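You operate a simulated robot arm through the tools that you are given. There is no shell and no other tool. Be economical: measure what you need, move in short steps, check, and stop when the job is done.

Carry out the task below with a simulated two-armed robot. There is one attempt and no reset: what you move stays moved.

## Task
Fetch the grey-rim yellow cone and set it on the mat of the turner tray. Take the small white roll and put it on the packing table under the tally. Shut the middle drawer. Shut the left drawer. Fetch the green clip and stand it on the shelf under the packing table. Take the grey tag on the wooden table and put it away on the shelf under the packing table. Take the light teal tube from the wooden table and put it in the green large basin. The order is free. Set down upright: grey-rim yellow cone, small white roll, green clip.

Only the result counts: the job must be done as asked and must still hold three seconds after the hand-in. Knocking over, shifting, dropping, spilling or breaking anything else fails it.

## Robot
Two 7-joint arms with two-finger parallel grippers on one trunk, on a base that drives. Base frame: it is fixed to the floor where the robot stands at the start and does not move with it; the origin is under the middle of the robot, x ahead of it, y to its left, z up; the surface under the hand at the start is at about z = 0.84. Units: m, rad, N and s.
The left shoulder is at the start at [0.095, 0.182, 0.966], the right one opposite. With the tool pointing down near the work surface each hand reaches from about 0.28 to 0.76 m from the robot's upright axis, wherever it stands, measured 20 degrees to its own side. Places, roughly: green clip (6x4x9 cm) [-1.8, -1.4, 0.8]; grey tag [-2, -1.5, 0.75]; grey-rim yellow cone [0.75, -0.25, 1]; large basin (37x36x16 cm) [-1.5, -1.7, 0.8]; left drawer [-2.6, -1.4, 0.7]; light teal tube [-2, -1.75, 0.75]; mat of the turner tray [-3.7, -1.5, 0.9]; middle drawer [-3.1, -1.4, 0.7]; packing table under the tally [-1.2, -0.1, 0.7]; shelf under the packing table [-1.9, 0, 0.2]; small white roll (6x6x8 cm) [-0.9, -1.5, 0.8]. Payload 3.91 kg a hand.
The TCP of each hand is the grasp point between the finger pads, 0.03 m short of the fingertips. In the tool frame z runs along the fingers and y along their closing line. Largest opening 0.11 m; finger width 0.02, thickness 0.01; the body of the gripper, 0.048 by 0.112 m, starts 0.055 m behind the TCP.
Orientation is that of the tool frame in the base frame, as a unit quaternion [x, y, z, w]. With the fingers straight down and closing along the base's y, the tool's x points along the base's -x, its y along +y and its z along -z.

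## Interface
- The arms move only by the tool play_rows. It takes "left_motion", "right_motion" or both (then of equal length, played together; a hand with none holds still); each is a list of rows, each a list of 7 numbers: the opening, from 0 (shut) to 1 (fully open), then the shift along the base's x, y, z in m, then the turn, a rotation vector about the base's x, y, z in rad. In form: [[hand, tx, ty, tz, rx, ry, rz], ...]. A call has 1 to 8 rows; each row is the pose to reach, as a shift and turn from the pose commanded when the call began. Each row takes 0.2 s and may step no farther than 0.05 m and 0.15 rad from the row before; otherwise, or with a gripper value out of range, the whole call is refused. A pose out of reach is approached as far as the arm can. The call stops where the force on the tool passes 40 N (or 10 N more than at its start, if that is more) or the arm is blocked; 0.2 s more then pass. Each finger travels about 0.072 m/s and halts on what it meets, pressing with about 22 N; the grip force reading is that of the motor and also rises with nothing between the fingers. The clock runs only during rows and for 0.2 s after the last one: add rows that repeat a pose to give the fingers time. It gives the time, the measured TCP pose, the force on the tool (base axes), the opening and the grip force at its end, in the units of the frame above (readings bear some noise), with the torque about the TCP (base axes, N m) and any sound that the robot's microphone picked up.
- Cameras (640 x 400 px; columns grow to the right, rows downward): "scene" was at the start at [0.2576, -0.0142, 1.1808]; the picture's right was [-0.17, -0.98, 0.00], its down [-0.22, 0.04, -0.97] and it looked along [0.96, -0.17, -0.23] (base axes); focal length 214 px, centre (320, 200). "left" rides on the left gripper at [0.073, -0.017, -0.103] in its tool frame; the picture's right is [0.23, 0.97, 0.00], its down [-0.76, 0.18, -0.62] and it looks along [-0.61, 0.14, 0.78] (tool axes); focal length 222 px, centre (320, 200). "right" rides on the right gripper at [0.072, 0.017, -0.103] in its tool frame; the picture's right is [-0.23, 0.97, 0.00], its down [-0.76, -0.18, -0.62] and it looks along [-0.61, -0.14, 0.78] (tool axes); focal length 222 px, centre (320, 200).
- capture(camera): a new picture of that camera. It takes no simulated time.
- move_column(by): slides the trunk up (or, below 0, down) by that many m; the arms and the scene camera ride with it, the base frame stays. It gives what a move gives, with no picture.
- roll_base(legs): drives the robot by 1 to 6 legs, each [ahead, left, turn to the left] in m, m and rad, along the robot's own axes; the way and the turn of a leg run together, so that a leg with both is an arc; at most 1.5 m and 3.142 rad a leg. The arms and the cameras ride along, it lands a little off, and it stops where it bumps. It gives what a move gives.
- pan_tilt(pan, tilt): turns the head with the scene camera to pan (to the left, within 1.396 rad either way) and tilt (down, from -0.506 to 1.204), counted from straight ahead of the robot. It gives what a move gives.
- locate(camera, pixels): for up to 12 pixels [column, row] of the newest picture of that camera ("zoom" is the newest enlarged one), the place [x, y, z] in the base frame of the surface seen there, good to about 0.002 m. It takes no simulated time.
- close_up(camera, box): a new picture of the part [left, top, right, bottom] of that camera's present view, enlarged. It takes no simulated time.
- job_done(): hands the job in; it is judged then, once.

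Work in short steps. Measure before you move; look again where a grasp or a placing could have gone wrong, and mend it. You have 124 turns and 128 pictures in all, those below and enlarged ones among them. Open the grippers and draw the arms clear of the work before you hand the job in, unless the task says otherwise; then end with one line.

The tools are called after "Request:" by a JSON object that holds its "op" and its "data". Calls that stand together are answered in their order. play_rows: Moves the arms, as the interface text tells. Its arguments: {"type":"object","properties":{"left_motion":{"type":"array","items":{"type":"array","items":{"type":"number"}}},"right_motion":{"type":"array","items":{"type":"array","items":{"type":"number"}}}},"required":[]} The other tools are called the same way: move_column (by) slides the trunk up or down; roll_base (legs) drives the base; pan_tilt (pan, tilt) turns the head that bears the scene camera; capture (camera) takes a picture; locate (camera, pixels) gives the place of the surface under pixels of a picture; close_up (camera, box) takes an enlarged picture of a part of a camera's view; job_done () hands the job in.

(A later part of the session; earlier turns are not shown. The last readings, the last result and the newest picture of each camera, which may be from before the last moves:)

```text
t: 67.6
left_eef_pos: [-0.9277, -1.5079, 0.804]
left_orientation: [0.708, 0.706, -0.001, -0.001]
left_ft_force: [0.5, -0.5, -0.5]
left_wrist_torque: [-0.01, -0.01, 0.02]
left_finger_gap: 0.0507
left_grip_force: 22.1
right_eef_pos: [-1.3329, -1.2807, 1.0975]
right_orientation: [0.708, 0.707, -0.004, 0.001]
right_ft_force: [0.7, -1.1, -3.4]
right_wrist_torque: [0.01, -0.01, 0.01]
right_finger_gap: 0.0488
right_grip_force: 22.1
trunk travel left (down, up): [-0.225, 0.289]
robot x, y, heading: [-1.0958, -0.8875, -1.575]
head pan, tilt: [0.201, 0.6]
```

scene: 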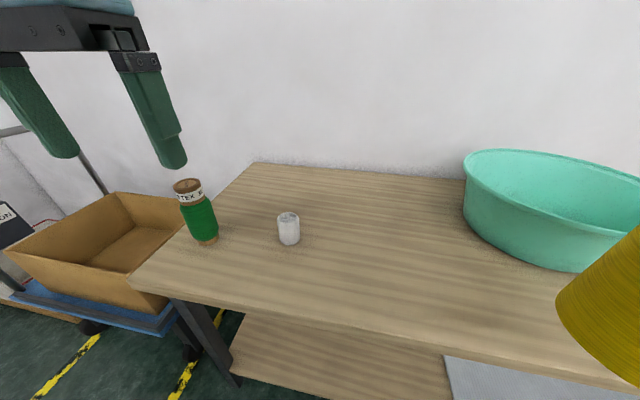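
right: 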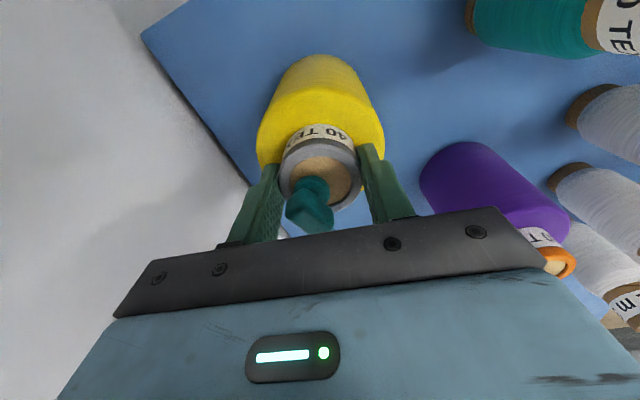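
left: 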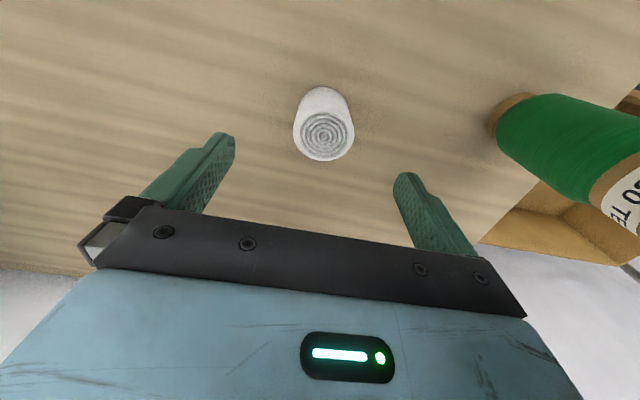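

Gripped (0.0507). Lift and retract; roll base is 0.044 below the TCP.

Request:
{"op": "play_rows", "data": {"left_motion": [[0, 0, 0, 0.04, 0, 0, 0], [0, 0, 0, 0.09, 0, 0, 0], [0, 0, 0.01, 0.138, 0, 0, 0], [0, 0, 0.04, 0.175, 0, 0, 0], [0, 0, 0.08, 0.195, 0, 0, 0], [0, 0, 0.125, 0.21, 0, 0, 0], [0, 0, 0.17, 0.22, 0, 0, 0], [0, 0, 0.2, 0.22, 0, 0, 0]]}}

Request:
{"op": "pan_tilt", "data": {"pan": -1.0, "tilt": 0.5}}

Request:
{"op": "capture", "data": {"camera": "scene"}}

Request:
{"op": "capture", "data": {"camera": "left"}}

```text
t: 69.4
left_eef_pos: [-0.9286, -1.3081, 1.024]
left_orientation: [0.708, 0.707, -0.001, 0.0]
left_ft_force: [-1.2, 0.4, 0.3]
left_wrist_torque: [-0.01, -0.01, 0.0]
left_finger_gap: 0.0505
left_grip_force: 21.6
right_eef_pos: [-1.3345, -1.2811, 1.0987]
right_orientation: [0.708, 0.707, -0.005, 0.001]
right_ft_force: [-0.6, -0.2, -2.7]
right_wrist_torque: [0.01, -0.02, 0.02]
right_finger_gap: 0.0491
right_grip_force: 21.5
trunk travel left (down, up): [-0.225, 0.289]
robot x, y, heading: [-1.0998, -0.8907, -1.577]
head pan, tilt: [0.201, 0.6]
```

```text
t: 70.8
left_eef_pos: [-0.9286, -1.3083, 1.0246]
left_orientation: [0.708, 0.706, -0.002, 0.0]
left_ft_force: [-1.1, 0.2, -0.4]
left_wrist_torque: [-0.01, -0.02, -0.02]
left_finger_gap: 0.0505
left_grip_force: 21.9
right_eef_pos: [-1.3339, -1.2816, 1.0981]
right_orientation: [0.708, 0.706, -0.006, 0.002]
right_ft_force: [1.0, -0.5, -2.7]
right_wrist_torque: [0.02, 0.02, 0.03]
right_finger_gap: 0.0487
right_grip_force: 22.3
trunk travel left (down, up): [-0.225, 0.289]
robot x, y, heading: [-1.0948, -0.888, -1.573]
head pan, tilt: [-1.0, 0.499]
```

```text
99 pictures are left
```

scene: 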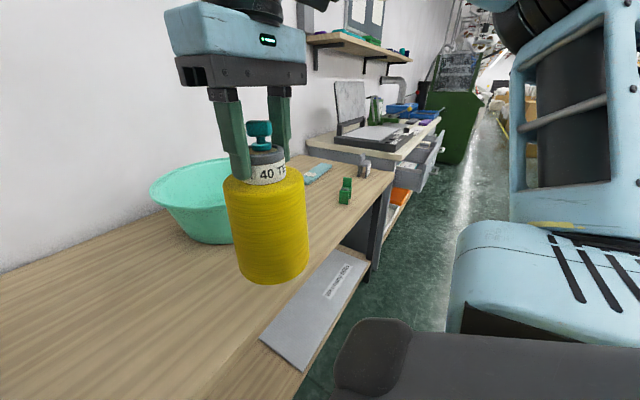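

```text
98 pictures are left
```

left: 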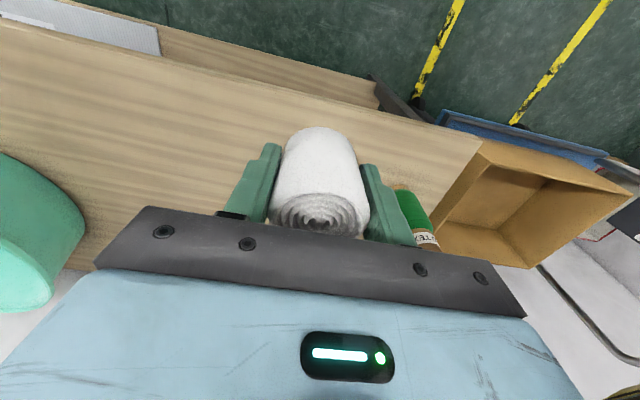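

Both items held well. Now I turn round to face the packing table for the roll.

Request:
{"op": "roll_base", "data": {"legs": [[-0.05, 0, 0], [0, 0, 3.14]]}}

Request:
{"op": "pan_tilt", "data": {"pan": 0.0, "tilt": 0.5}}

Request:
{"op": "capture", "data": {"camera": "scene"}}

```text
t: 79.2
left_eef_pos: [-1.2925, -0.4308, 1.0243]
left_orientation: [0.732, -0.681, 0.0, -0.001]
left_ft_force: [-0.5, -0.7, -1.0]
left_wrist_torque: [0.01, 0.01, 0.02]
left_finger_gap: 0.0509
left_grip_force: 22.2
right_eef_pos: [-0.8877, -0.4284, 1.0988]
right_orientation: [0.732, -0.681, 0.0, -0.005]
right_ft_force: [-0.2, 0.1, -2.3]
right_wrist_torque: [-0.04, 0.0, -0.01]
right_finger_gap: 0.0486
right_grip_force: 21.9
trunk travel left (down, up): [-0.225, 0.289]
robot x, y, heading: [-1.092, -0.8386, 1.645]
head pan, tilt: [-1.0, 0.499]
```

```text
t: 80.5
left_eef_pos: [-1.295, -0.4328, 1.024]
left_orientation: [0.732, -0.681, 0.0, -0.002]
left_ft_force: [0.4, -0.4, 0.1]
left_wrist_torque: [0.03, -0.02, 0.0]
left_finger_gap: 0.0504
left_grip_force: 22.2
right_eef_pos: [-0.8872, -0.4285, 1.0988]
right_orientation: [0.732, -0.681, -0.001, -0.004]
right_ft_force: [-0.1, 0.4, -2.5]
right_wrist_torque: [-0.04, -0.02, -0.01]
right_finger_gap: 0.049
right_grip_force: 21.7
trunk travel left (down, up): [-0.225, 0.289]
robot x, y, heading: [-1.0952, -0.8402, 1.636]
head pan, tilt: [0.0, 0.499]
```

```text
97 pictures are left
```

scene: 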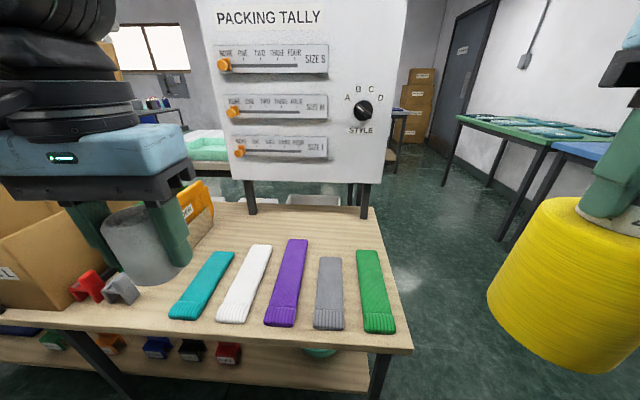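

The tally board and table seen; free spot between tube ends and board legs, e.g. (335,228). Measure.

Request:
{"op": "locate", "data": {"camera": "scene", "pixels": [[335, 228], [330, 255], [375, 250], [250, 212], [366, 215], [300, 182], [372, 182], [385, 225], [293, 240], [400, 320], [265, 228], [230, 235]]}}

Request:
{"op": "close_up", "data": {"camera": "scene", "box": [150, 160, 430, 350]}}

```text
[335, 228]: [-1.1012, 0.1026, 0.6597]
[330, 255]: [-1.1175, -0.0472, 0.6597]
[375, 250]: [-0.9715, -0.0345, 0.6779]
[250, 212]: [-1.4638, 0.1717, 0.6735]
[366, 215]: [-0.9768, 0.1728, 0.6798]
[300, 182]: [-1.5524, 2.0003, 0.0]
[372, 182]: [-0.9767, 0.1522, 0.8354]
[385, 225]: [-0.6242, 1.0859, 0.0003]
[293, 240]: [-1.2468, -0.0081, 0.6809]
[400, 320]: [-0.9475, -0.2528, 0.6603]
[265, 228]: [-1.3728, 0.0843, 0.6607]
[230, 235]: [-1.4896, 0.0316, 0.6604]
```

```text
2.11 times, centred on (290, 255) of scene
```

zoom: 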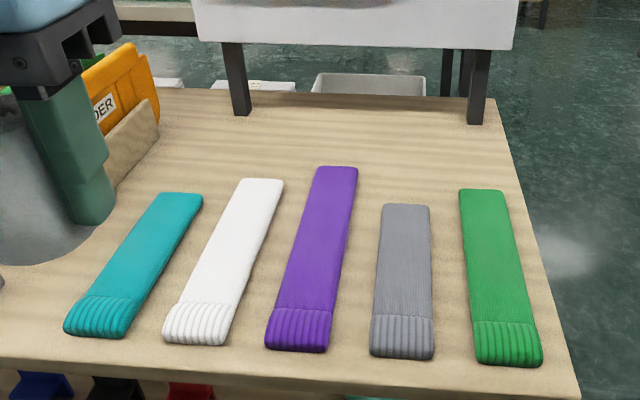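

Table z 0.66, board plane y≈0.15, free spot at about (−1.10,0.05). I shift the robot right/ahead so the left hand reaches it.

Request:
{"op": "roll_base", "data": {"legs": [[0, -0.236, -0.065], [0.165, 0, 0]]}}

```text
t: 84.2
left_eef_pos: [-1.0327, -0.246, 1.0239]
left_orientation: [0.71, -0.704, 0.0, -0.001]
left_ft_force: [-0.3, 0.7, 0.1]
left_wrist_torque: [-0.03, 0.0, 0.0]
left_finger_gap: 0.0508
left_grip_force: 22.4
right_eef_pos: [-0.6275, -0.2685, 1.0972]
right_orientation: [0.709, -0.705, -0.001, -0.005]
right_ft_force: [-0.7, -0.5, -3.4]
right_wrist_torque: [-0.01, -0.02, -0.02]
right_finger_gap: 0.0487
right_grip_force: 22.2
trunk travel left (down, up): [-0.225, 0.289]
robot x, y, heading: [-0.8627, -0.6631, 1.58]
head pan, tilt: [0.0, 0.499]
```

Move the left hand toward (−1.10,0.035,0.85).

Request:
{"op": "play_rows", "data": {"left_motion": [[0, -0.01, 0.04, -0.02, 0, 0, 0], [0, -0.02, 0.08, -0.042, 0, 0, 0], [0, -0.03, 0.12, -0.065, 0, 0, 0], [0, -0.04, 0.16, -0.088, 0, 0, 0], [0, -0.05, 0.2, -0.11, 0, 0, 0], [0, -0.06, 0.24, -0.133, 0, 0, 0], [0, -0.067, 0.28, -0.156, 0, 0, 0], [0, -0.067, 0.28, -0.174, 0, 0, 0]]}}

Request:
{"op": "capture", "data": {"camera": "scene"}}

Request:
{"op": "capture", "data": {"camera": "left"}}

```text
t: 86.0
left_eef_pos: [-1.0995, 0.0341, 0.851]
left_orientation: [0.71, -0.704, 0.0, -0.001]
left_ft_force: [0.0, 0.4, -1.0]
left_wrist_torque: [-0.05, 0.0, 0.02]
left_finger_gap: 0.0504
left_grip_force: 22.3
right_eef_pos: [-0.6276, -0.2684, 1.0984]
right_orientation: [0.71, -0.704, 0.0, -0.004]
right_ft_force: [0.3, -1.2, -2.6]
right_wrist_torque: [0.02, -0.01, 0.0]
right_finger_gap: 0.0486
right_grip_force: 21.8
trunk travel left (down, up): [-0.225, 0.289]
robot x, y, heading: [-0.862, -0.6644, 1.576]
head pan, tilt: [0.0, 0.499]
```

```text
95 pictures are left
```

scene: 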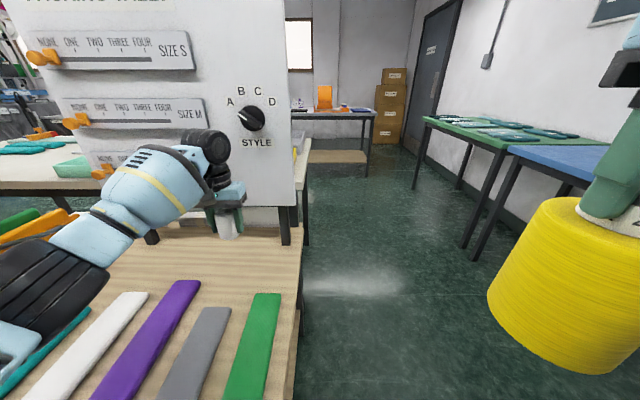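

```text
94 pictures are left
```

left: 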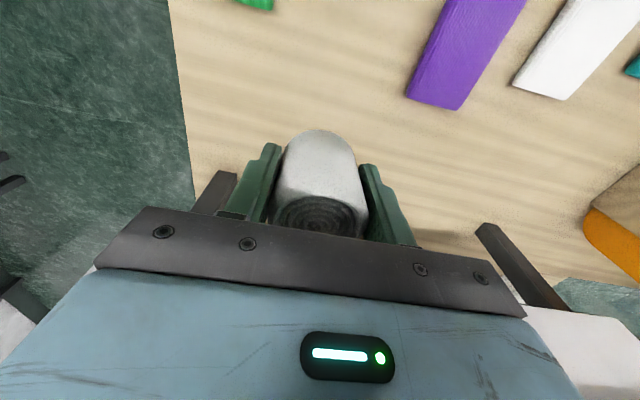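

The wrist is near the board's dial; I back off 2 cm, then lower to z≈0.705.

Request:
{"op": "play_rows", "data": {"left_motion": [[0, 0, -0.02, -0.03, 0, 0, 0], [0, 0, -0.02, -0.075, 0, 0, 0], [0, 0, -0.02, -0.115, 0, 0, 0], [0, 0, -0.02, -0.135, 0, 0, 0], [0, 0, -0.02, -0.143, 0, 0, 0], [0, 0, -0.02, -0.145, 0, 0, 0]]}}

Request:
{"op": "capture", "data": {"camera": "left"}}

```text
t: 87.4
left_eef_pos: [-1.0994, 0.0148, 0.7049]
left_orientation: [0.71, -0.705, 0.0, -0.001]
left_ft_force: [-0.4, -0.3, -0.2]
left_wrist_torque: [-0.02, -0.01, -0.01]
left_finger_gap: 0.0508
left_grip_force: 21.6
right_eef_pos: [-0.6271, -0.2682, 1.0981]
right_orientation: [0.71, -0.704, -0.001, -0.005]
right_ft_force: [0.0, -0.3, -2.6]
right_wrist_torque: [-0.02, 0.0, 0.04]
right_finger_gap: 0.0487
right_grip_force: 22.3
trunk travel left (down, up): [-0.225, 0.289]
robot x, y, heading: [-0.8636, -0.6657, 1.578]
head pan, tilt: [0.0, 0.499]
```

```text
93 pictures are left
```

left: 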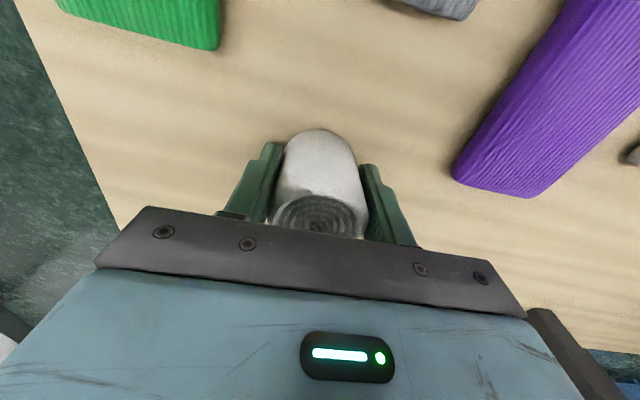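

Almost touching; I lower 3 mm more, open, and rise straight up.

Request:
{"op": "play_rows", "data": {"left_motion": [[0, 0, 0, -0.002, 0, 0, 0], [0, 0, 0, -0.002, 0, 0, 0], [0.75, 0, 0, -0.002, 0, 0, 0], [0.75, 0, 0, -0.002, 0, 0, 0], [0.75, 0, 0, 0.03, 0, 0, 0], [0.75, 0, 0, 0.07, 0, 0, 0], [0.75, 0, 0, 0.115, 0, 0, 0], [0.75, 0, -0.03, 0.15, 0, 0, 0]]}}

Request:
{"op": "capture", "data": {"camera": "left"}}

```text
t: 89.2
left_eef_pos: [-1.0984, -0.0147, 0.8569]
left_orientation: [0.711, -0.704, 0.0, -0.001]
left_ft_force: [-0.6, -0.3, 0.1]
left_wrist_torque: [0.02, 0.02, -0.02]
left_finger_gap: 0.0826
left_grip_force: 0.1
right_eef_pos: [-0.6272, -0.2699, 1.0985]
right_orientation: [0.711, -0.704, -0.001, -0.005]
right_ft_force: [0.2, 0.0, -3.1]
right_wrist_torque: [0.0, -0.05, -0.04]
right_finger_gap: 0.0487
right_grip_force: 22.2
trunk travel left (down, up): [-0.225, 0.289]
robot x, y, heading: [-0.8551, -0.6642, 1.577]
head pan, tilt: [0.0, 0.499]
```

```text
92 pictures are left
```

left: 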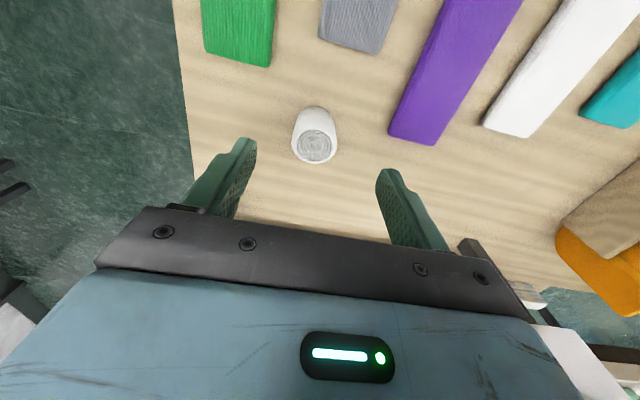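

Roll stands upright at (314,140). Retract the left hand, then drive back, turn to −x and go along the aisle.

Request:
{"op": "play_rows", "data": {"left_motion": [[0.75, 0, -0.03, 0.035, 0, 0, 0], [0.75, 0, -0.06, 0.07, 0, 0, 0], [0.75, 0.01, -0.1, 0.09, 0, 0, 0], [0.75, 0.02, -0.14, 0.11, 0, 0, 0], [0.75, 0.03, -0.18, 0.13, 0, 0, 0], [0.75, 0.03, -0.22, 0.15, 0, 0, 0], [0.75, 0.03, -0.26, 0.17, 0, 0, 0]]}}

Request:
{"op": "roll_base", "data": {"legs": [[-0.12, 0, 0], [0, 0, 1.565], [1.2, 0, 0]]}}

Request:
{"op": "pan_tilt", "data": {"pan": 0.5, "tilt": 0.5}}

Request:
{"op": "capture", "data": {"camera": "scene"}}

```text
t: 90.8
left_eef_pos: [-1.0699, -0.2782, 1.0249]
left_orientation: [0.709, -0.705, 0.0, -0.001]
left_ft_force: [0.1, 0.2, 0.3]
left_wrist_torque: [0.02, 0.02, 0.0]
left_finger_gap: 0.0821
left_grip_force: 0.0
right_eef_pos: [-0.6274, -0.2693, 1.0987]
right_orientation: [0.71, -0.704, -0.001, -0.005]
right_ft_force: [-0.5, -0.3, -3.8]
right_wrist_torque: [-0.04, 0.01, 0.02]
right_finger_gap: 0.0489
right_grip_force: 22.3
trunk travel left (down, up): [-0.225, 0.289]
robot x, y, heading: [-0.8587, -0.6672, 1.576]
head pan, tilt: [0.0, 0.499]
```

```text
t: 101.5
left_eef_pos: [-2.4467, -0.9474, 1.0248]
left_orientation: [1.0, -0.015, -0.001, -0.002]
left_ft_force: [0.4, 0.7, 0.2]
left_wrist_torque: [0.0, -0.02, -0.01]
left_finger_gap: 0.0826
left_grip_force: 0.1
right_eef_pos: [-2.4388, -0.5064, 1.0977]
right_orientation: [1.0, -0.014, -0.005, -0.002]
right_ft_force: [0.3, 0.6, -2.8]
right_wrist_torque: [0.02, 0.0, 0.01]
right_finger_gap: 0.0489
right_grip_force: 21.9
trunk travel left (down, up): [-0.225, 0.289]
robot x, y, heading: [-2.0493, -0.7559, 3.116]
head pan, tilt: [0.0, 0.499]
```

```text
t: 102.4
left_eef_pos: [-2.4464, -0.9479, 1.0247]
left_orientation: [1.0, -0.014, -0.001, -0.001]
left_ft_force: [0.0, 1.4, 0.7]
left_wrist_torque: [0.01, -0.03, 0.03]
left_finger_gap: 0.0823
left_grip_force: 0.1
right_eef_pos: [-2.4383, -0.5066, 1.0986]
right_orientation: [1.0, -0.014, -0.004, -0.003]
right_ft_force: [-1.0, -0.9, -2.7]
right_wrist_torque: [0.0, -0.01, 0.01]
right_finger_gap: 0.0489
right_grip_force: 22.1
trunk travel left (down, up): [-0.225, 0.289]
robot x, y, heading: [-2.0502, -0.7542, 3.113]
head pan, tilt: [0.499, 0.499]
```

```text
91 pictures are left
```

scene: 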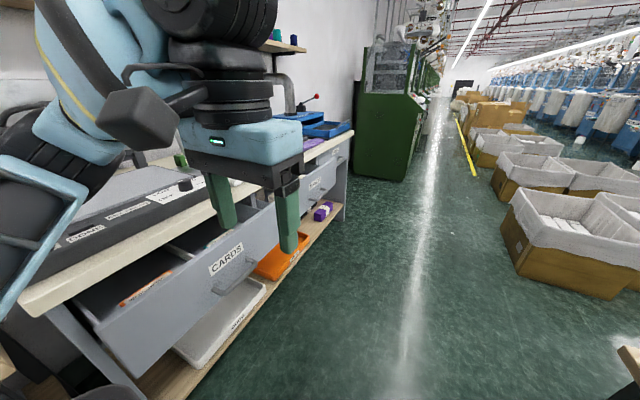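

The CARDS (left) drawer is open on the left. I measure fronts and clearances.

Request:
{"op": "locate", "data": {"camera": "scene", "pixels": [[225, 255], [240, 280], [140, 330], [270, 220], [315, 175], [312, 187], [345, 150], [25, 300], [290, 175], [380, 170], [520, 200], [620, 350]]}}

```text
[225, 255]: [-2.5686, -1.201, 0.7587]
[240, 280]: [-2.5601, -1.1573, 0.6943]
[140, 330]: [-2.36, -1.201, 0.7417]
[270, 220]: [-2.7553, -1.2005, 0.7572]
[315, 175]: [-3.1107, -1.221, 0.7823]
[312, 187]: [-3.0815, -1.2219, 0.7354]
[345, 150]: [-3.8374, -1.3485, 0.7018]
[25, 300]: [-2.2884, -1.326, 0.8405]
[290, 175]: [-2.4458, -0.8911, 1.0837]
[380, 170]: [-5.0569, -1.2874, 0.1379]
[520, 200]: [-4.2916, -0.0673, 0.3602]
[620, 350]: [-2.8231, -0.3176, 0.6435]
```

Front edge of this bench y≈−1.33, drawers stick out ~0.12. I drive on to x≈−3.45 and turn to face the tray.

Request:
{"op": "roll_base", "data": {"legs": [[1.4, 0, 0], [0, 0, 1.6]]}}

Request:
{"op": "pan_tilt", "data": {"pan": -0.2, "tilt": 0.5}}

Request:
{"op": "capture", "data": {"camera": "scene"}}

```text
t: 113.1
left_eef_pos: [-3.2409, -1.1045, 1.023]
left_orientation: [0.721, 0.692, -0.002, 0.001]
left_ft_force: [-0.3, 0.5, -0.6]
left_wrist_torque: [0.03, 0.01, -0.04]
left_finger_gap: 0.0827
left_grip_force: 0.2
right_eef_pos: [-3.6825, -1.091, 1.097]
right_orientation: [0.721, 0.693, -0.005, 0.002]
right_ft_force: [-0.4, -0.5, -2.6]
right_wrist_torque: [0.0, 0.02, -0.01]
right_finger_gap: 0.0488
right_grip_force: 22.3
trunk travel left (down, up): [-0.225, 0.289]
robot x, y, heading: [-3.4294, -0.7056, -1.61]
head pan, tilt: [0.499, 0.499]
```

```text
t: 114.2
left_eef_pos: [-3.2417, -1.1039, 1.0252]
left_orientation: [0.722, 0.692, -0.002, 0.001]
left_ft_force: [-0.1, 0.0, 0.6]
left_wrist_torque: [-0.01, -0.01, 0.02]
left_finger_gap: 0.0829
left_grip_force: 0.1
right_eef_pos: [-3.683, -1.091, 1.0979]
right_orientation: [0.722, 0.692, -0.005, 0.001]
right_ft_force: [0.6, 0.7, -2.9]
right_wrist_torque: [0.02, 0.0, -0.02]
right_finger_gap: 0.0491
right_grip_force: 21.6
trunk travel left (down, up): [-0.225, 0.289]
robot x, y, heading: [-3.4288, -0.7051, -1.609]
head pan, tilt: [-0.201, 0.499]
```

```text
90 pictures are left
```

scene: 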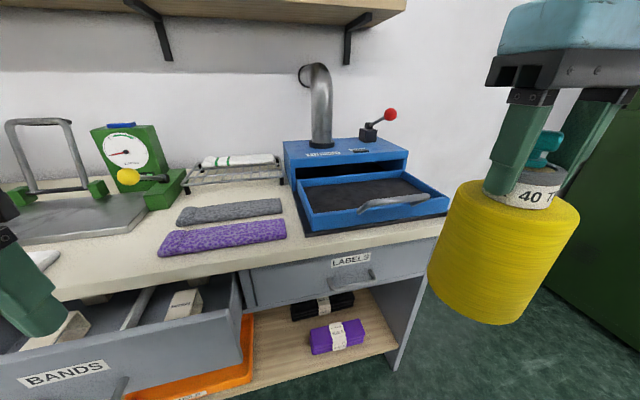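

The blue turner's pulled-out tray with dark mat is at (360,192). I measure it.

Request:
{"op": "locate", "data": {"camera": "scene", "pixels": [[360, 195], [330, 200], [410, 190], [380, 185], [345, 205], [310, 210], [372, 202], [428, 186], [400, 147], [345, 146], [395, 60], [385, 118]]}}

Request:
{"op": "close_up", "data": {"camera": "scene", "box": [260, 80, 470, 250]}}

```text
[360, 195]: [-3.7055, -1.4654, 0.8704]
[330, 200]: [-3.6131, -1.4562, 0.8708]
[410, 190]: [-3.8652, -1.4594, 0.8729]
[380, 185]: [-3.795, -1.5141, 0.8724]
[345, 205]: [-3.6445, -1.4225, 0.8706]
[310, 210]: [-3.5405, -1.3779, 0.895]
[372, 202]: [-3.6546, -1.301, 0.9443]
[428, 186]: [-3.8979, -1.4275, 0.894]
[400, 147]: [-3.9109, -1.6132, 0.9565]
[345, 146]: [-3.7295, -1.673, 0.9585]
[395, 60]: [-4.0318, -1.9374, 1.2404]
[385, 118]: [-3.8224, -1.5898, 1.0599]
```

```text
2.35 times, centred on (365, 165) of scene
```

zoom: 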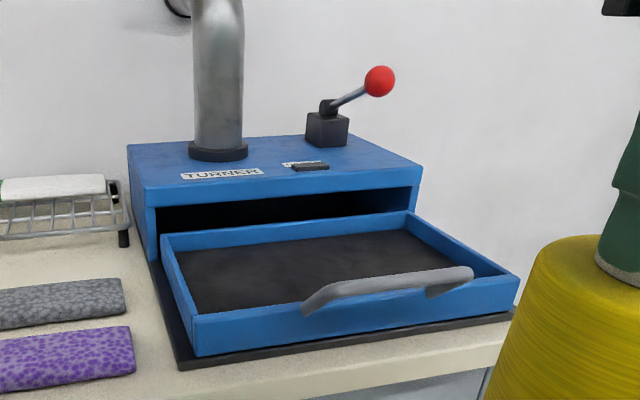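

Mat z 0.871, spanning about x −3.57…−3.87, y −1.41…−1.54; handle top ~0.95. I raise the trunk 0.1 for clearance, then come closer.

Request:
{"op": "move_column", "data": {"by": 0.1}}

Request:
{"op": "roll_base", "data": {"legs": [[0.16, -0.06, 0.03]]}}

Request:
{"op": "capture", "data": {"camera": "scene"}}

```text
t: 115.5
left_eef_pos: [-3.2417, -1.1031, 1.1243]
left_orientation: [0.722, 0.692, -0.001, 0.0]
left_ft_force: [-0.8, -0.5, 0.0]
left_wrist_torque: [-0.01, -0.02, -0.01]
left_finger_gap: 0.0826
left_grip_force: 0.0
right_eef_pos: [-3.6825, -1.0906, 1.1968]
right_orientation: [0.721, 0.693, -0.004, 0.001]
right_ft_force: [0.1, 0.6, -2.8]
right_wrist_torque: [0.03, 0.0, 0.0]
right_finger_gap: 0.0489
right_grip_force: 22.0
trunk travel left (down, up): [-0.325, 0.189]
robot x, y, heading: [-3.4291, -0.7067, -1.616]
head pan, tilt: [-0.201, 0.499]
```

```text
t: 117.0
left_eef_pos: [-3.2936, -1.2569, 1.124]
left_orientation: [0.711, 0.703, -0.001, 0.0]
left_ft_force: [1.1, 0.1, 1.0]
left_wrist_torque: [-0.01, 0.03, -0.01]
left_finger_gap: 0.0825
left_grip_force: 0.1
right_eef_pos: [-3.7343, -1.257, 1.1981]
right_orientation: [0.711, 0.703, -0.006, 0.002]
right_ft_force: [-0.5, -0.2, -2.8]
right_wrist_torque: [0.04, -0.03, 0.0]
right_finger_gap: 0.049
right_grip_force: 22.0
trunk travel left (down, up): [-0.325, 0.189]
robot x, y, heading: [-3.4925, -0.8608, -1.582]
head pan, tilt: [-0.201, 0.499]
```

```text
88 pictures are left
```

scene: 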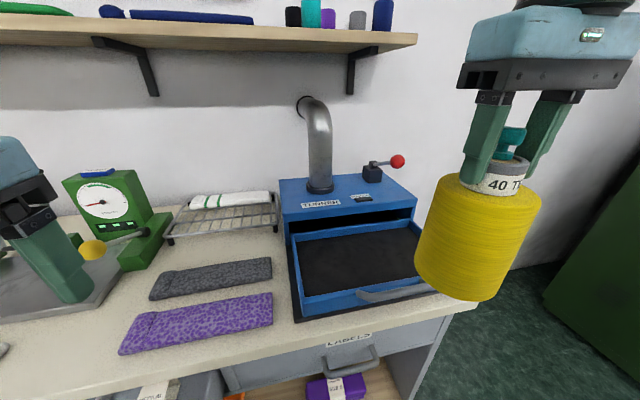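

Better view. Measure mat corners, walls, lever ball and shelf.

Request:
{"op": "locate", "data": {"camera": "scene", "pixels": [[308, 292], [300, 245], [345, 280], [345, 240], [410, 235], [398, 161], [375, 178], [370, 290], [355, 262], [345, 298], [370, 38], [330, 232]]}}

```text
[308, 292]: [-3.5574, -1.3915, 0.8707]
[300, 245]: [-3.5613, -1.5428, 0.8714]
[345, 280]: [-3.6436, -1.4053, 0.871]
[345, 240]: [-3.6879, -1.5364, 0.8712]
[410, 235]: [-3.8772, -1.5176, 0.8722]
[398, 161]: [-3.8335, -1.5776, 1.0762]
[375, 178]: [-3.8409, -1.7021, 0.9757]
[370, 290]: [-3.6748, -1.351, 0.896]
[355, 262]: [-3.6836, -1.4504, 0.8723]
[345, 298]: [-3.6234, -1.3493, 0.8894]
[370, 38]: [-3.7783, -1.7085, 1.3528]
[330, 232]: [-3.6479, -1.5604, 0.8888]
```

Target (−3.67,−1.465). Move over and lower to ~2 cm above the mat.

Request:
{"op": "play_rows", "data": {"right_motion": [[0, 0.013, -0.042, 0, 0, 0, 0], [0, 0.026, -0.084, 0, 0, 0, 0], [0, 0.039, -0.126, 0, 0, 0, 0], [0, 0.052, -0.168, 0, 0, 0, 0], [0, 0.064, -0.208, 0, 0, 0, 0], [0, 0.064, -0.208, -0.05, 0, 0, 0], [0, 0.064, -0.208, -0.1, 0, 0, 0], [0, 0.064, -0.208, -0.135, 0, 0, 0]]}}

Request:
{"op": "capture", "data": {"camera": "scene"}}

```text
t: 118.8
left_eef_pos: [-3.2933, -1.2574, 1.1241]
left_orientation: [0.712, 0.702, -0.002, 0.0]
left_ft_force: [0.7, 0.8, -0.6]
left_wrist_torque: [-0.01, -0.01, -0.02]
left_finger_gap: 0.0823
left_grip_force: 0.0
right_eef_pos: [-3.7104, -1.4241, 1.0579]
right_orientation: [0.711, 0.703, -0.005, 0.001]
right_ft_force: [0.5, 0.1, -2.3]
right_wrist_torque: [0.04, 0.03, 0.02]
right_finger_gap: 0.0489
right_grip_force: 22.6
right hand out of reach, approached as far as the arm can: row 3, 4, 5, 6, 7, 8
trunk travel left (down, up): [-0.325, 0.189]
robot x, y, heading: [-3.4931, -0.8658, -1.588]
head pan, tilt: [-0.201, 0.499]
```

```text
87 pictures are left
```

scene: 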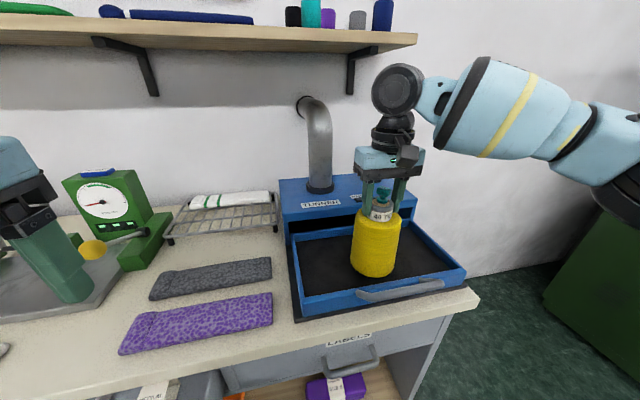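

Reach ended at (−3.710,−1.424). I drive ahead 4 cm, which brings the cone to y≈−1.465, over the mat centre.

Request:
{"op": "roll_base", "data": {"legs": [[0.04, 0.02, 0]]}}

Request:
{"op": "capture", "data": {"camera": "right"}}

Request:
{"op": "capture", "data": {"camera": "scene"}}

```text
t: 119.7
left_eef_pos: [-3.2744, -1.2963, 1.1246]
left_orientation: [0.712, 0.702, -0.002, 0.0]
left_ft_force: [-0.1, 0.2, 1.3]
left_wrist_torque: [0.01, 0.02, 0.0]
left_finger_gap: 0.0825
left_grip_force: 0.0
right_eef_pos: [-3.6911, -1.4649, 1.0571]
right_orientation: [0.711, 0.704, -0.004, 0.0]
right_ft_force: [0.8, -0.2, -3.6]
right_wrist_torque: [0.04, -0.02, -0.02]
right_finger_gap: 0.0488
right_grip_force: 22.5
trunk travel left (down, up): [-0.325, 0.189]
robot x, y, heading: [-3.4738, -0.9054, -1.583]
head pan, tilt: [-0.201, 0.499]
```

```text
86 pictures are left
```

right: 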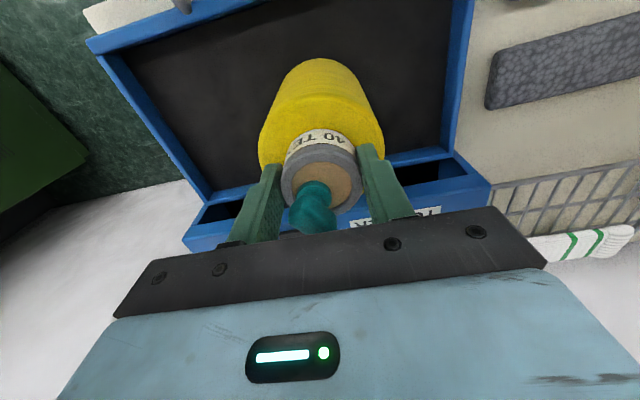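

```text
85 pictures are left
```

scene: 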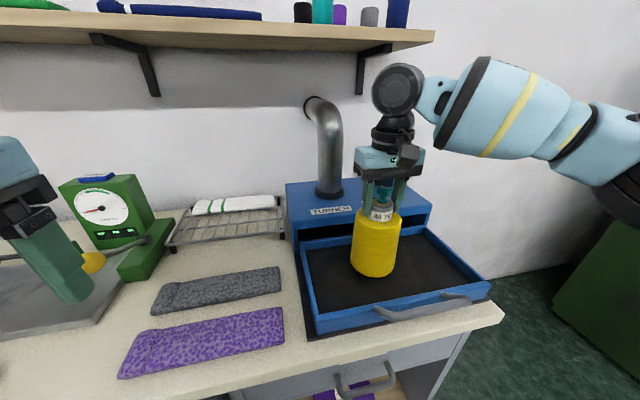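

Centred over the mat. Lower gently to z≈1.040.

Request:
{"op": "play_rows", "data": {"right_motion": [[0, 0, 0, -0.008, 0, 0, 0], [0, 0, 0, -0.013, 0, 0, 0], [0, 0, 0, -0.016, 0, 0, 0], [0, 0, 0, -0.018, 0, 0, 0], [0, 0, 0, -0.018, 0, 0, 0]]}}

```text
t: 120.9
left_eef_pos: [-3.2737, -1.2956, 1.1242]
left_orientation: [0.711, 0.703, -0.001, 0.0]
left_ft_force: [0.3, 0.4, -1.0]
left_wrist_torque: [-0.01, 0.0, 0.01]
left_finger_gap: 0.0826
left_grip_force: 0.1
right_eef_pos: [-3.6917, -1.4642, 1.0407]
right_orientation: [0.711, 0.703, -0.006, 0.001]
right_ft_force: [0.2, 0.4, -3.0]
right_wrist_torque: [0.0, 0.04, 0.0]
right_finger_gap: 0.0485
right_grip_force: 22.4
trunk travel left (down, up): [-0.325, 0.189]
robot x, y, heading: [-3.4748, -0.9012, -1.582]
head pan, tilt: [-0.201, 0.499]
```

Still carrying the weight (−3 N). Lower a little more in 1 mm steps and check.

Request:
{"op": "play_rows", "data": {"right_motion": [[0, 0, 0, -0.001, 0, 0, 0], [0, 0, 0, -0.002, 0, 0, 0], [0, 0, 0, -0.003, 0, 0, 0], [0, 0, 0, -0.003, 0, 0, 0]]}}

```text
t: 121.9
left_eef_pos: [-3.2746, -1.2952, 1.1249]
left_orientation: [0.711, 0.703, -0.002, 0.0]
left_ft_force: [0.4, -0.8, 0.3]
left_wrist_torque: [0.0, -0.01, 0.02]
left_finger_gap: 0.0828
left_grip_force: 0.0
right_eef_pos: [-3.6918, -1.4632, 1.0394]
right_orientation: [0.712, 0.702, -0.006, 0.003]
right_ft_force: [-4.6, -4.9, 19.2]
right_wrist_torque: [-0.08, 0.03, -0.02]
right_finger_gap: 0.0488
right_grip_force: 22.0
trunk travel left (down, up): [-0.325, 0.189]
robot x, y, heading: [-3.471, -0.9026, -1.583]
head pan, tilt: [-0.201, 0.499]
```

Contact made. Ease 1.5 mm, open, and rise clear of the knob.

Request:
{"op": "play_rows", "data": {"right_motion": [[0, 0, 0, 0.0015, 0, 0, 0], [0.85, 0, 0, 0.0015, 0, 0, 0], [0.85, 0, 0, 0.0015, 0, 0, 0], [0.85, 0, 0, 0.02, 0, 0, 0], [0.85, 0, 0, 0.05, 0, 0, 0], [0.85, 0, 0.01, 0.08, 0, 0, 0], [0.85, 0, 0.04, 0.11, 0, 0, 0], [0.85, 0, 0.085, 0.12, 0, 0, 0]]}}

Request:
{"op": "capture", "data": {"camera": "scene"}}

```text
t: 123.7
left_eef_pos: [-3.276, -1.2938, 1.1244]
left_orientation: [0.711, 0.703, -0.002, 0.002]
left_ft_force: [-0.1, 0.3, -0.2]
left_wrist_torque: [0.01, -0.03, -0.04]
left_finger_gap: 0.0826
left_grip_force: 0.0
right_eef_pos: [-3.6907, -1.3751, 1.1587]
right_orientation: [0.711, 0.703, -0.005, 0.002]
right_ft_force: [-0.2, -0.2, 0.5]
right_wrist_torque: [-0.02, -0.01, -0.01]
right_finger_gap: 0.0932
right_grip_force: 0.0
right hand out of reach, approached as far as the arm can: row 6
trunk travel left (down, up): [-0.325, 0.189]
robot x, y, heading: [-3.4742, -0.9096, -1.582]
head pan, tilt: [-0.201, 0.499]
```

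```text
84 pictures are left
```

scene: 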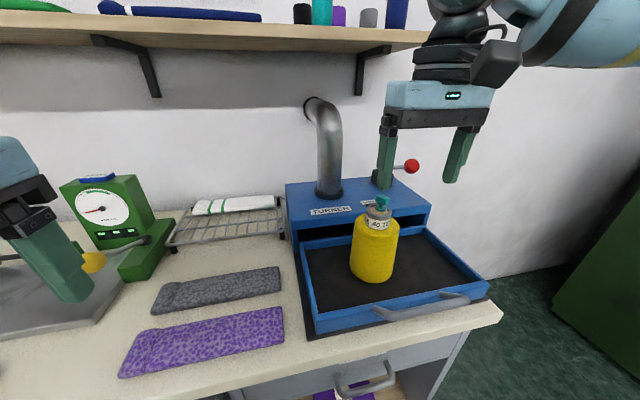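

Cone stands on the mat. Next the drawers: back up, strafe left, and look at BANDS (middle) and CARDS (left).

Request:
{"op": "roll_base", "data": {"legs": [[-0.28, 0, 0], [0, 0.5, 0.012]]}}

Request:
{"op": "move_column", "data": {"by": -0.15}}

Request:
{"op": "pan_tilt", "data": {"pan": 0.0, "tilt": 0.7}}

Request:
{"op": "capture", "data": {"camera": "scene"}}

```text
t: 130.1
left_eef_pos: [-2.766, -1.0161, 1.1243]
left_orientation: [0.707, 0.707, -0.002, 0.001]
left_ft_force: [0.3, 0.8, 0.9]
left_wrist_torque: [0.01, 0.03, 0.01]
left_finger_gap: 0.0825
left_grip_force: 0.2
right_eef_pos: [-3.1825, -1.1031, 1.1573]
right_orientation: [0.706, 0.708, -0.004, 0.001]
right_ft_force: [-0.4, -0.2, -0.4]
right_wrist_torque: [0.01, -0.01, 0.02]
right_finger_gap: 0.0934
right_grip_force: 0.2
trunk travel left (down, up): [-0.325, 0.189]
robot x, y, heading: [-2.9735, -0.6239, -1.566]
head pan, tilt: [-0.201, 0.499]
```

```text
t: 131.9
left_eef_pos: [-2.7679, -1.0155, 0.9744]
left_orientation: [0.706, 0.708, -0.002, -0.001]
left_ft_force: [0.0, 0.6, -0.7]
left_wrist_torque: [-0.04, 0.02, 0.01]
left_finger_gap: 0.0825
left_grip_force: 0.0
right_eef_pos: [-3.1831, -1.1023, 1.0087]
right_orientation: [0.706, 0.708, -0.005, 0.002]
right_ft_force: [1.0, -0.1, -0.3]
right_wrist_torque: [-0.02, -0.01, -0.01]
right_finger_gap: 0.0935
right_grip_force: 0.0
trunk travel left (down, up): [-0.175, 0.339]
robot x, y, heading: [-2.9751, -0.6288, -1.572]
head pan, tilt: [-0.201, 0.499]
```

```text
t: 132.6
left_eef_pos: [-2.768, -1.0167, 0.9746]
left_orientation: [0.706, 0.708, -0.002, 0.001]
left_ft_force: [-0.1, -0.7, -0.4]
left_wrist_torque: [0.01, -0.02, 0.01]
left_finger_gap: 0.0825
left_grip_force: 0.0
right_eef_pos: [-3.1828, -1.1031, 1.0089]
right_orientation: [0.706, 0.708, -0.005, 0.001]
right_ft_force: [-0.5, 0.3, -0.1]
right_wrist_torque: [0.01, 0.03, -0.01]
right_finger_gap: 0.0933
right_grip_force: 0.1
trunk travel left (down, up): [-0.175, 0.339]
robot x, y, heading: [-2.9722, -0.629, -1.566]
head pan, tilt: [0.0, 0.7]
```

```text
83 pictures are left
```

scene: 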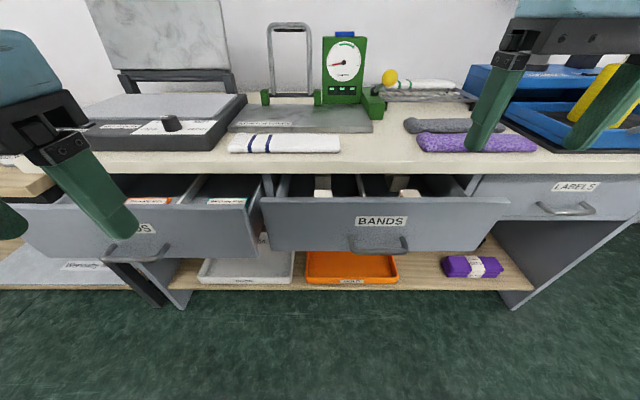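

Both open drawers are in view: BANDS handle (378,245), CARDS handle (138,252). Measure them, and the closed LABELS one for reference.

Request:
{"op": "locate", "data": {"camera": "scene", "pixels": [[378, 246], [352, 246], [405, 243], [383, 210], [383, 236], [470, 210], [138, 256], [110, 255], [565, 213], [560, 195], [380, 170], [290, 210]]}}

Request:
{"op": "close_up", "data": {"camera": "scene", "box": [240, 170, 520, 300]}}

```text
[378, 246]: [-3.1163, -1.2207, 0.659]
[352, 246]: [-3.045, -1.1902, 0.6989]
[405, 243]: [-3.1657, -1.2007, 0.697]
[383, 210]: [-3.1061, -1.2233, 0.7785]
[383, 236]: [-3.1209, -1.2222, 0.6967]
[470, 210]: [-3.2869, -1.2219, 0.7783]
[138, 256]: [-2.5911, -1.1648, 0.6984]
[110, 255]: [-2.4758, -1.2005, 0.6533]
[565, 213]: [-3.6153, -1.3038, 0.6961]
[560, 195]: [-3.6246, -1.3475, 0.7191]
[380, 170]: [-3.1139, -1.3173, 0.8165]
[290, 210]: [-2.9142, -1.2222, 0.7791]
```

```text
2.29 times, centred on (380, 235) of scene
```

zoom: 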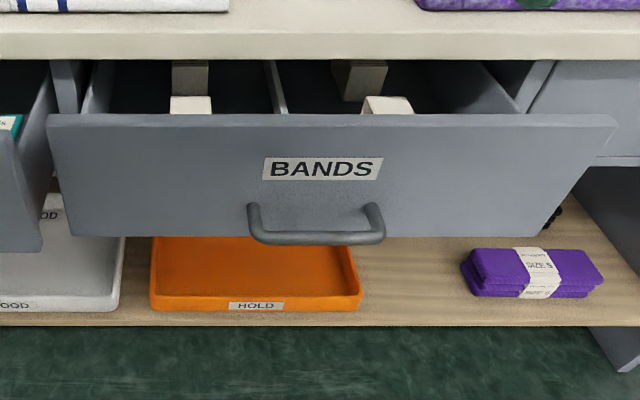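

Closed front is y −1.347, open ones −1.223 and −1.200; handles at z≈0.70 protrude 0.045. I'll push on the handles with shut, slightly tilted fingers. First approach with the base.

Request:
{"op": "roll_base", "data": {"legs": [[0.06, 0.1, 0]]}}

Request:
{"op": "play_rows", "data": {"right_motion": [[0.5, -0.01, 0.035, 0, 0, 0, 0], [0, -0.02, 0.07, -0.01, -0.1, 0, 0], [0, -0.025, 0.08, -0.055, -0.2, 0, 0], [0, -0.025, 0.08, -0.1, -0.3, 0, 0], [0, -0.025, 0.08, -0.145, -0.4, 0, 0], [0, -0.025, 0.08, -0.19, -0.45, 0, 0], [0, -0.025, 0.08, -0.235, -0.45, 0, 0], [0, -0.025, 0.08, -0.28, -0.45, 0, 0]], "left_motion": [[0.5, 0.03, 0.01, 0, 0, 0, 0], [0, 0.06, 0.02, 0, -0.1, 0, 0], [0, 0.09, 0.03, -0.02, -0.2, 0, 0], [0, 0.09, 0.03, -0.065, -0.3, 0, 0], [0, 0.09, 0.03, -0.11, -0.4, 0, 0], [0, 0.09, 0.03, -0.155, -0.45, 0, 0], [0, 0.09, 0.03, -0.2, -0.45, 0, 0], [0, 0.09, 0.03, -0.245, -0.45, 0, 0]]}}

Request:
{"op": "capture", "data": {"camera": "scene"}}

```text
t: 134.2
left_eef_pos: [-2.6679, -1.0751, 0.9755]
left_orientation: [0.705, 0.709, -0.002, -0.001]
left_ft_force: [-0.6, -0.4, 0.7]
left_wrist_torque: [-0.01, 0.02, 0.0]
left_finger_gap: 0.0825
left_grip_force: 0.0
right_eef_pos: [-3.0827, -1.1632, 1.0076]
right_orientation: [0.705, 0.709, -0.005, 0.001]
right_ft_force: [0.0, -0.7, 0.1]
right_wrist_torque: [0.02, -0.02, -0.03]
right_finger_gap: 0.0934
right_grip_force: 0.1
trunk travel left (down, up): [-0.175, 0.339]
robot x, y, heading: [-2.8739, -0.6858, -1.568]
head pan, tilt: [0.0, 0.7]
```

```text
t: 135.9
left_eef_pos: [-2.5587, -1.1261, 0.7293]
left_orientation: [0.689, 0.689, -0.16, 0.157]
left_ft_force: [-0.4, -0.1, -0.1]
left_wrist_torque: [-0.01, 0.0, 0.0]
left_finger_gap: 0.0001
left_grip_force: 21.7
left hand out of reach, approached as far as the arm can: row 5, 6, 7, 8
right_eef_pos: [-3.1037, -1.1348, 0.7252]
right_orientation: [0.688, 0.69, -0.161, 0.158]
right_ft_force: [0.1, 0.7, 0.2]
right_wrist_torque: [0.02, 0.01, 0.01]
right_finger_gap: 0.0
right_grip_force: 21.7
right hand out of reach, approached as far as the arm can: row 5, 6, 7, 8
trunk travel left (down, up): [-0.175, 0.339]
robot x, y, heading: [-2.8736, -0.6883, -1.572]
head pan, tilt: [0.0, 0.7]
```

```text
81 pictures are left
```

scene: 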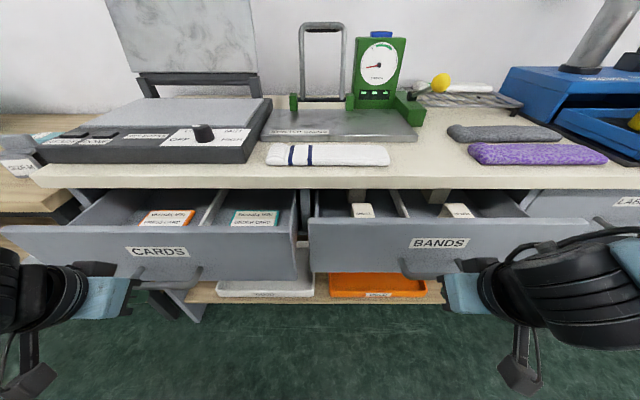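

Hands are in front of the handles. Lower slightly and push both drawers −y.

Request:
{"op": "play_rows", "data": {"right_motion": [[0, -0.002, -0.02, -0.02, 0, 0, 0], [0, -0.002, -0.04, -0.022, 0, 0, 0], [0, -0.002, -0.065, -0.022, 0, 0, 0], [0, -0.002, -0.09, -0.022, 0, 0, 0], [0, -0.002, -0.115, -0.022, 0, 0, 0], [0, -0.002, -0.14, -0.022, 0, 0, 0], [0, -0.002, -0.155, -0.022, 0, 0, 0], [0, -0.002, -0.165, -0.022, 0, 0, 0]], "left_motion": [[0, -0.015, -0.01, -0.022, 0, 0, 0], [0, -0.02, -0.03, -0.027, 0, 0, 0], [0, -0.02, -0.055, -0.027, 0, 0, 0], [0, -0.02, -0.08, -0.027, 0, 0, 0], [0, -0.02, -0.11, -0.027, 0, 0, 0], [0, -0.02, -0.14, -0.027, 0, 0, 0], [0, -0.02, -0.16, -0.027, 0, 0, 0], [0, -0.02, -0.172, -0.027, 0, 0, 0]]}}

Request:
{"op": "capture", "data": {"camera": "scene"}}

```text
t: 137.8
left_eef_pos: [-2.5768, -1.2912, 0.6963]
left_orientation: [0.691, 0.69, -0.152, 0.152]
left_ft_force: [-0.4, 10.6, 0.1]
left_wrist_torque: [0.08, 0.01, -0.06]
left_finger_gap: 0.0
left_grip_force: 22.2
right_eef_pos: [-3.1045, -1.2902, 0.7006]
right_orientation: [0.689, 0.691, -0.157, 0.153]
right_ft_force: [1.9, 5.9, -0.9]
right_wrist_torque: [0.1, -0.01, -0.02]
right_finger_gap: 0.0
right_grip_force: 22.2
trunk travel left (down, up): [-0.175, 0.339]
robot x, y, heading: [-2.8732, -0.6855, -1.568]
head pan, tilt: [0.0, 0.7]
stopped in row 8 (left hand): the force on the tool passed its limit at 43 N (the readings are from after the stop); the commanded pose is now the measured one
```

```text
80 pictures are left
```

scene: 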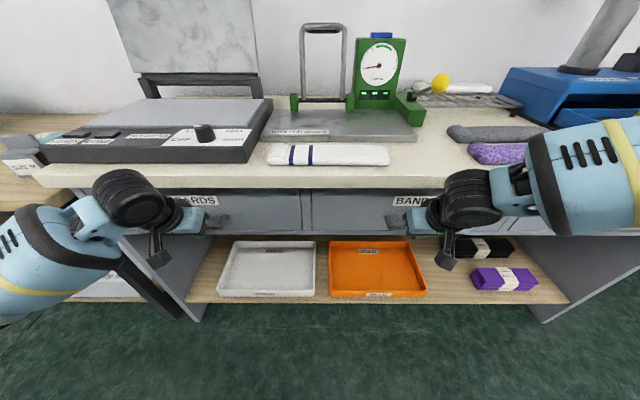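

Left hit its end stop. Check front positions.

Request:
{"op": "locate", "data": {"camera": "scene", "pixels": [[240, 215], [280, 215], [330, 215], [370, 215], [625, 205], [280, 182], [340, 205]]}}

```text
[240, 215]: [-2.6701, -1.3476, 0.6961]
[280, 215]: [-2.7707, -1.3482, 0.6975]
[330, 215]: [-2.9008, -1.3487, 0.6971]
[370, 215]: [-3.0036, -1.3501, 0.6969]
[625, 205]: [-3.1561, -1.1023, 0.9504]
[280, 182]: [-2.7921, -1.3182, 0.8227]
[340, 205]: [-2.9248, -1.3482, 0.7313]
```

Both fronts at −1.348, flush with LABELS. I give the right a last light push, then retract and raise both hands.

Request:
{"op": "play_rows", "data": {"right_motion": [[0, 0, -0.008, 0, 0, 0, 0], [0, 0, 0.02, 0, 0, 0, 0], [0, 0, 0.06, 0, 0, 0, 0], [0, 0, 0.1, 0, 0.05, 0, 0], [0, 0, 0.13, 0.03, 0.15, 0, 0], [0, 0, 0.14, 0.07, 0.25, 0, 0], [0, 0, 0.14, 0.115, 0.35, 0, 0], [0, 0, 0.14, 0.16, 0.45, 0, 0]], "left_motion": [[0, 0, 0, 0, 0, 0, 0], [0, 0, 0.02, 0, 0, 0, 0], [0, 0, 0.06, 0, 0, 0, 0], [0, 0, 0.1, 0, 0.05, 0, 0], [0, 0, 0.13, 0.03, 0.15, 0, 0], [0, 0, 0.14, 0.07, 0.25, 0, 0], [0, 0, 0.14, 0.115, 0.35, 0, 0], [0, 0, 0.14, 0.16, 0.45, 0, 0]]}}

Request:
{"op": "play_rows", "data": {"right_motion": [[1, 0, 0, 0.045, 0, 0, 0], [1, 0, 0, 0.09, 0, 0, 0], [1, 0, 0, 0.13, 0, 0, 0], [1, 0, 0, 0.17, 0, 0, 0], [1, 0, 0, 0.17, 0, 0, 0]], "left_motion": [[1, 0, 0, 0.045, 0, 0, 0], [1, 0, 0, 0.09, 0, 0, 0], [1, 0, 0, 0.13, 0, 0, 0], [1, 0, 0, 0.17, 0, 0, 0], [1, 0, 0, 0.17, 0, 0, 0]]}}

Request:
{"op": "capture", "data": {"camera": "scene"}}

```text
t: 139.7
left_eef_pos: [-2.5765, -1.1552, 0.8549]
left_orientation: [0.706, 0.708, 0.005, -0.007]
left_ft_force: [0.5, -0.7, 1.0]
left_wrist_torque: [-0.01, -0.02, -0.01]
left_finger_gap: 0.0002
left_grip_force: 21.8
right_eef_pos: [-3.1063, -1.1503, 0.8637]
right_orientation: [0.705, 0.71, 0.001, -0.004]
right_ft_force: [-0.4, -0.3, -0.1]
right_wrist_torque: [0.0, -0.02, -0.03]
right_finger_gap: 0.0001
right_grip_force: 22.2
trunk travel left (down, up): [-0.175, 0.339]
robot x, y, heading: [-2.8741, -0.6834, -1.562]
head pan, tilt: [0.0, 0.7]
```

```text
t: 140.8
left_eef_pos: [-2.5821, -1.1574, 1.0141]
left_orientation: [0.707, 0.707, 0.004, -0.005]
left_ft_force: [0.4, -1.0, -0.8]
left_wrist_torque: [0.03, -0.02, 0.01]
left_finger_gap: 0.11
left_grip_force: 0.1
left hand out of reach, approached as far as the arm can: row 4, 5
right_eef_pos: [-3.1052, -1.1514, 1.0304]
right_orientation: [0.705, 0.71, 0.001, -0.005]
right_ft_force: [0.0, 0.0, 0.3]
right_wrist_torque: [-0.03, -0.04, 0.01]
right_finger_gap: 0.1099
right_grip_force: 0.0
trunk travel left (down, up): [-0.175, 0.339]
robot x, y, heading: [-2.8741, -0.6877, -1.566]
head pan, tilt: [0.0, 0.7]
```

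```text
79 pictures are left
```

scene: 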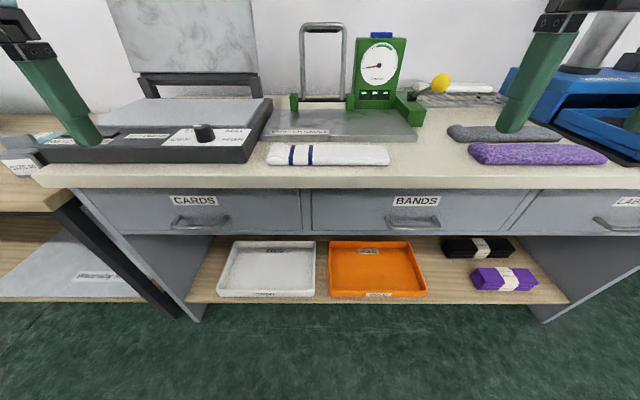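

Both drawers closed. Strafe left to the wooden table.

Request:
{"op": "roll_base", "data": {"legs": [[0, 0.95, 0]]}}

Request:
{"op": "capture", "data": {"camera": "scene"}}

```text
t: 149.6
left_eef_pos: [-1.6247, -1.1583, 1.0137]
left_orientation: [0.708, 0.706, 0.004, -0.005]
left_ft_force: [0.2, 0.9, 0.3]
left_wrist_torque: [0.0, 0.03, -0.04]
left_finger_gap: 0.1097
left_grip_force: 0.1
right_eef_pos: [-2.1467, -1.1484, 1.0298]
right_orientation: [0.707, 0.707, 0.0, -0.004]
right_ft_force: [0.2, -0.5, -0.3]
right_wrist_torque: [0.0, -0.01, 0.0]
right_finger_gap: 0.1101
right_grip_force: 0.1
trunk travel left (down, up): [-0.175, 0.339]
robot x, y, heading: [-1.9152, -0.6833, -1.572]
head pan, tilt: [0.0, 0.7]
```

```text
78 pictures are left
```

scene: 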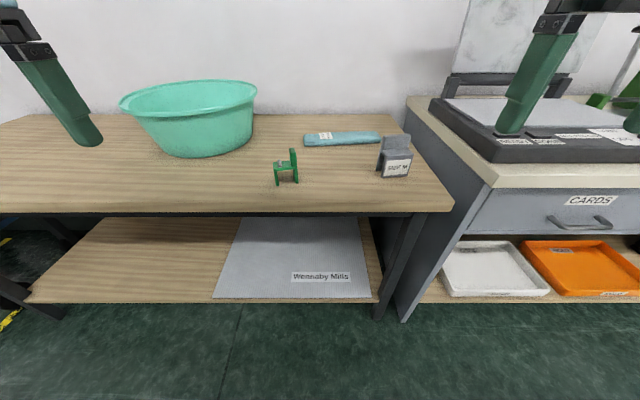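

Green clip (286,167), teal tube (340,138), grey tag (395,158). Enlarge and measure.

Request:
{"op": "close_up", "data": {"camera": "scene", "box": [250, 100, 430, 212]}}

Request:
{"op": "locate", "data": {"camera": "scene", "pixels": [[286, 175], [294, 155], [280, 163], [280, 180], [297, 180], [308, 140], [325, 136], [375, 136], [395, 168], [392, 145], [190, 130], [300, 195]]}}

```text
3.56 times, centred on (340, 156) of scene
```

zoom: 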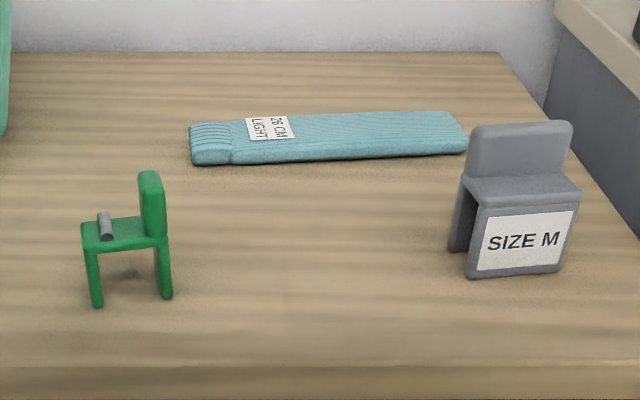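

```text
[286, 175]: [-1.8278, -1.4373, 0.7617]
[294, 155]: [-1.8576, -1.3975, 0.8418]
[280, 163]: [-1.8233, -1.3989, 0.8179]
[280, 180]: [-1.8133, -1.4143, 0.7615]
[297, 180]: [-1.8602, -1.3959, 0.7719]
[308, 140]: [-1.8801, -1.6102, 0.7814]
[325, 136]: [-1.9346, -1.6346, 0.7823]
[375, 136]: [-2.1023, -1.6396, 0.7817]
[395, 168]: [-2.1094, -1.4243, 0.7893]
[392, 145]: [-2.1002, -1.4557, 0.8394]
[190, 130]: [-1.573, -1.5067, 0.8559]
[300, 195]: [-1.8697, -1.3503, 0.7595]
```

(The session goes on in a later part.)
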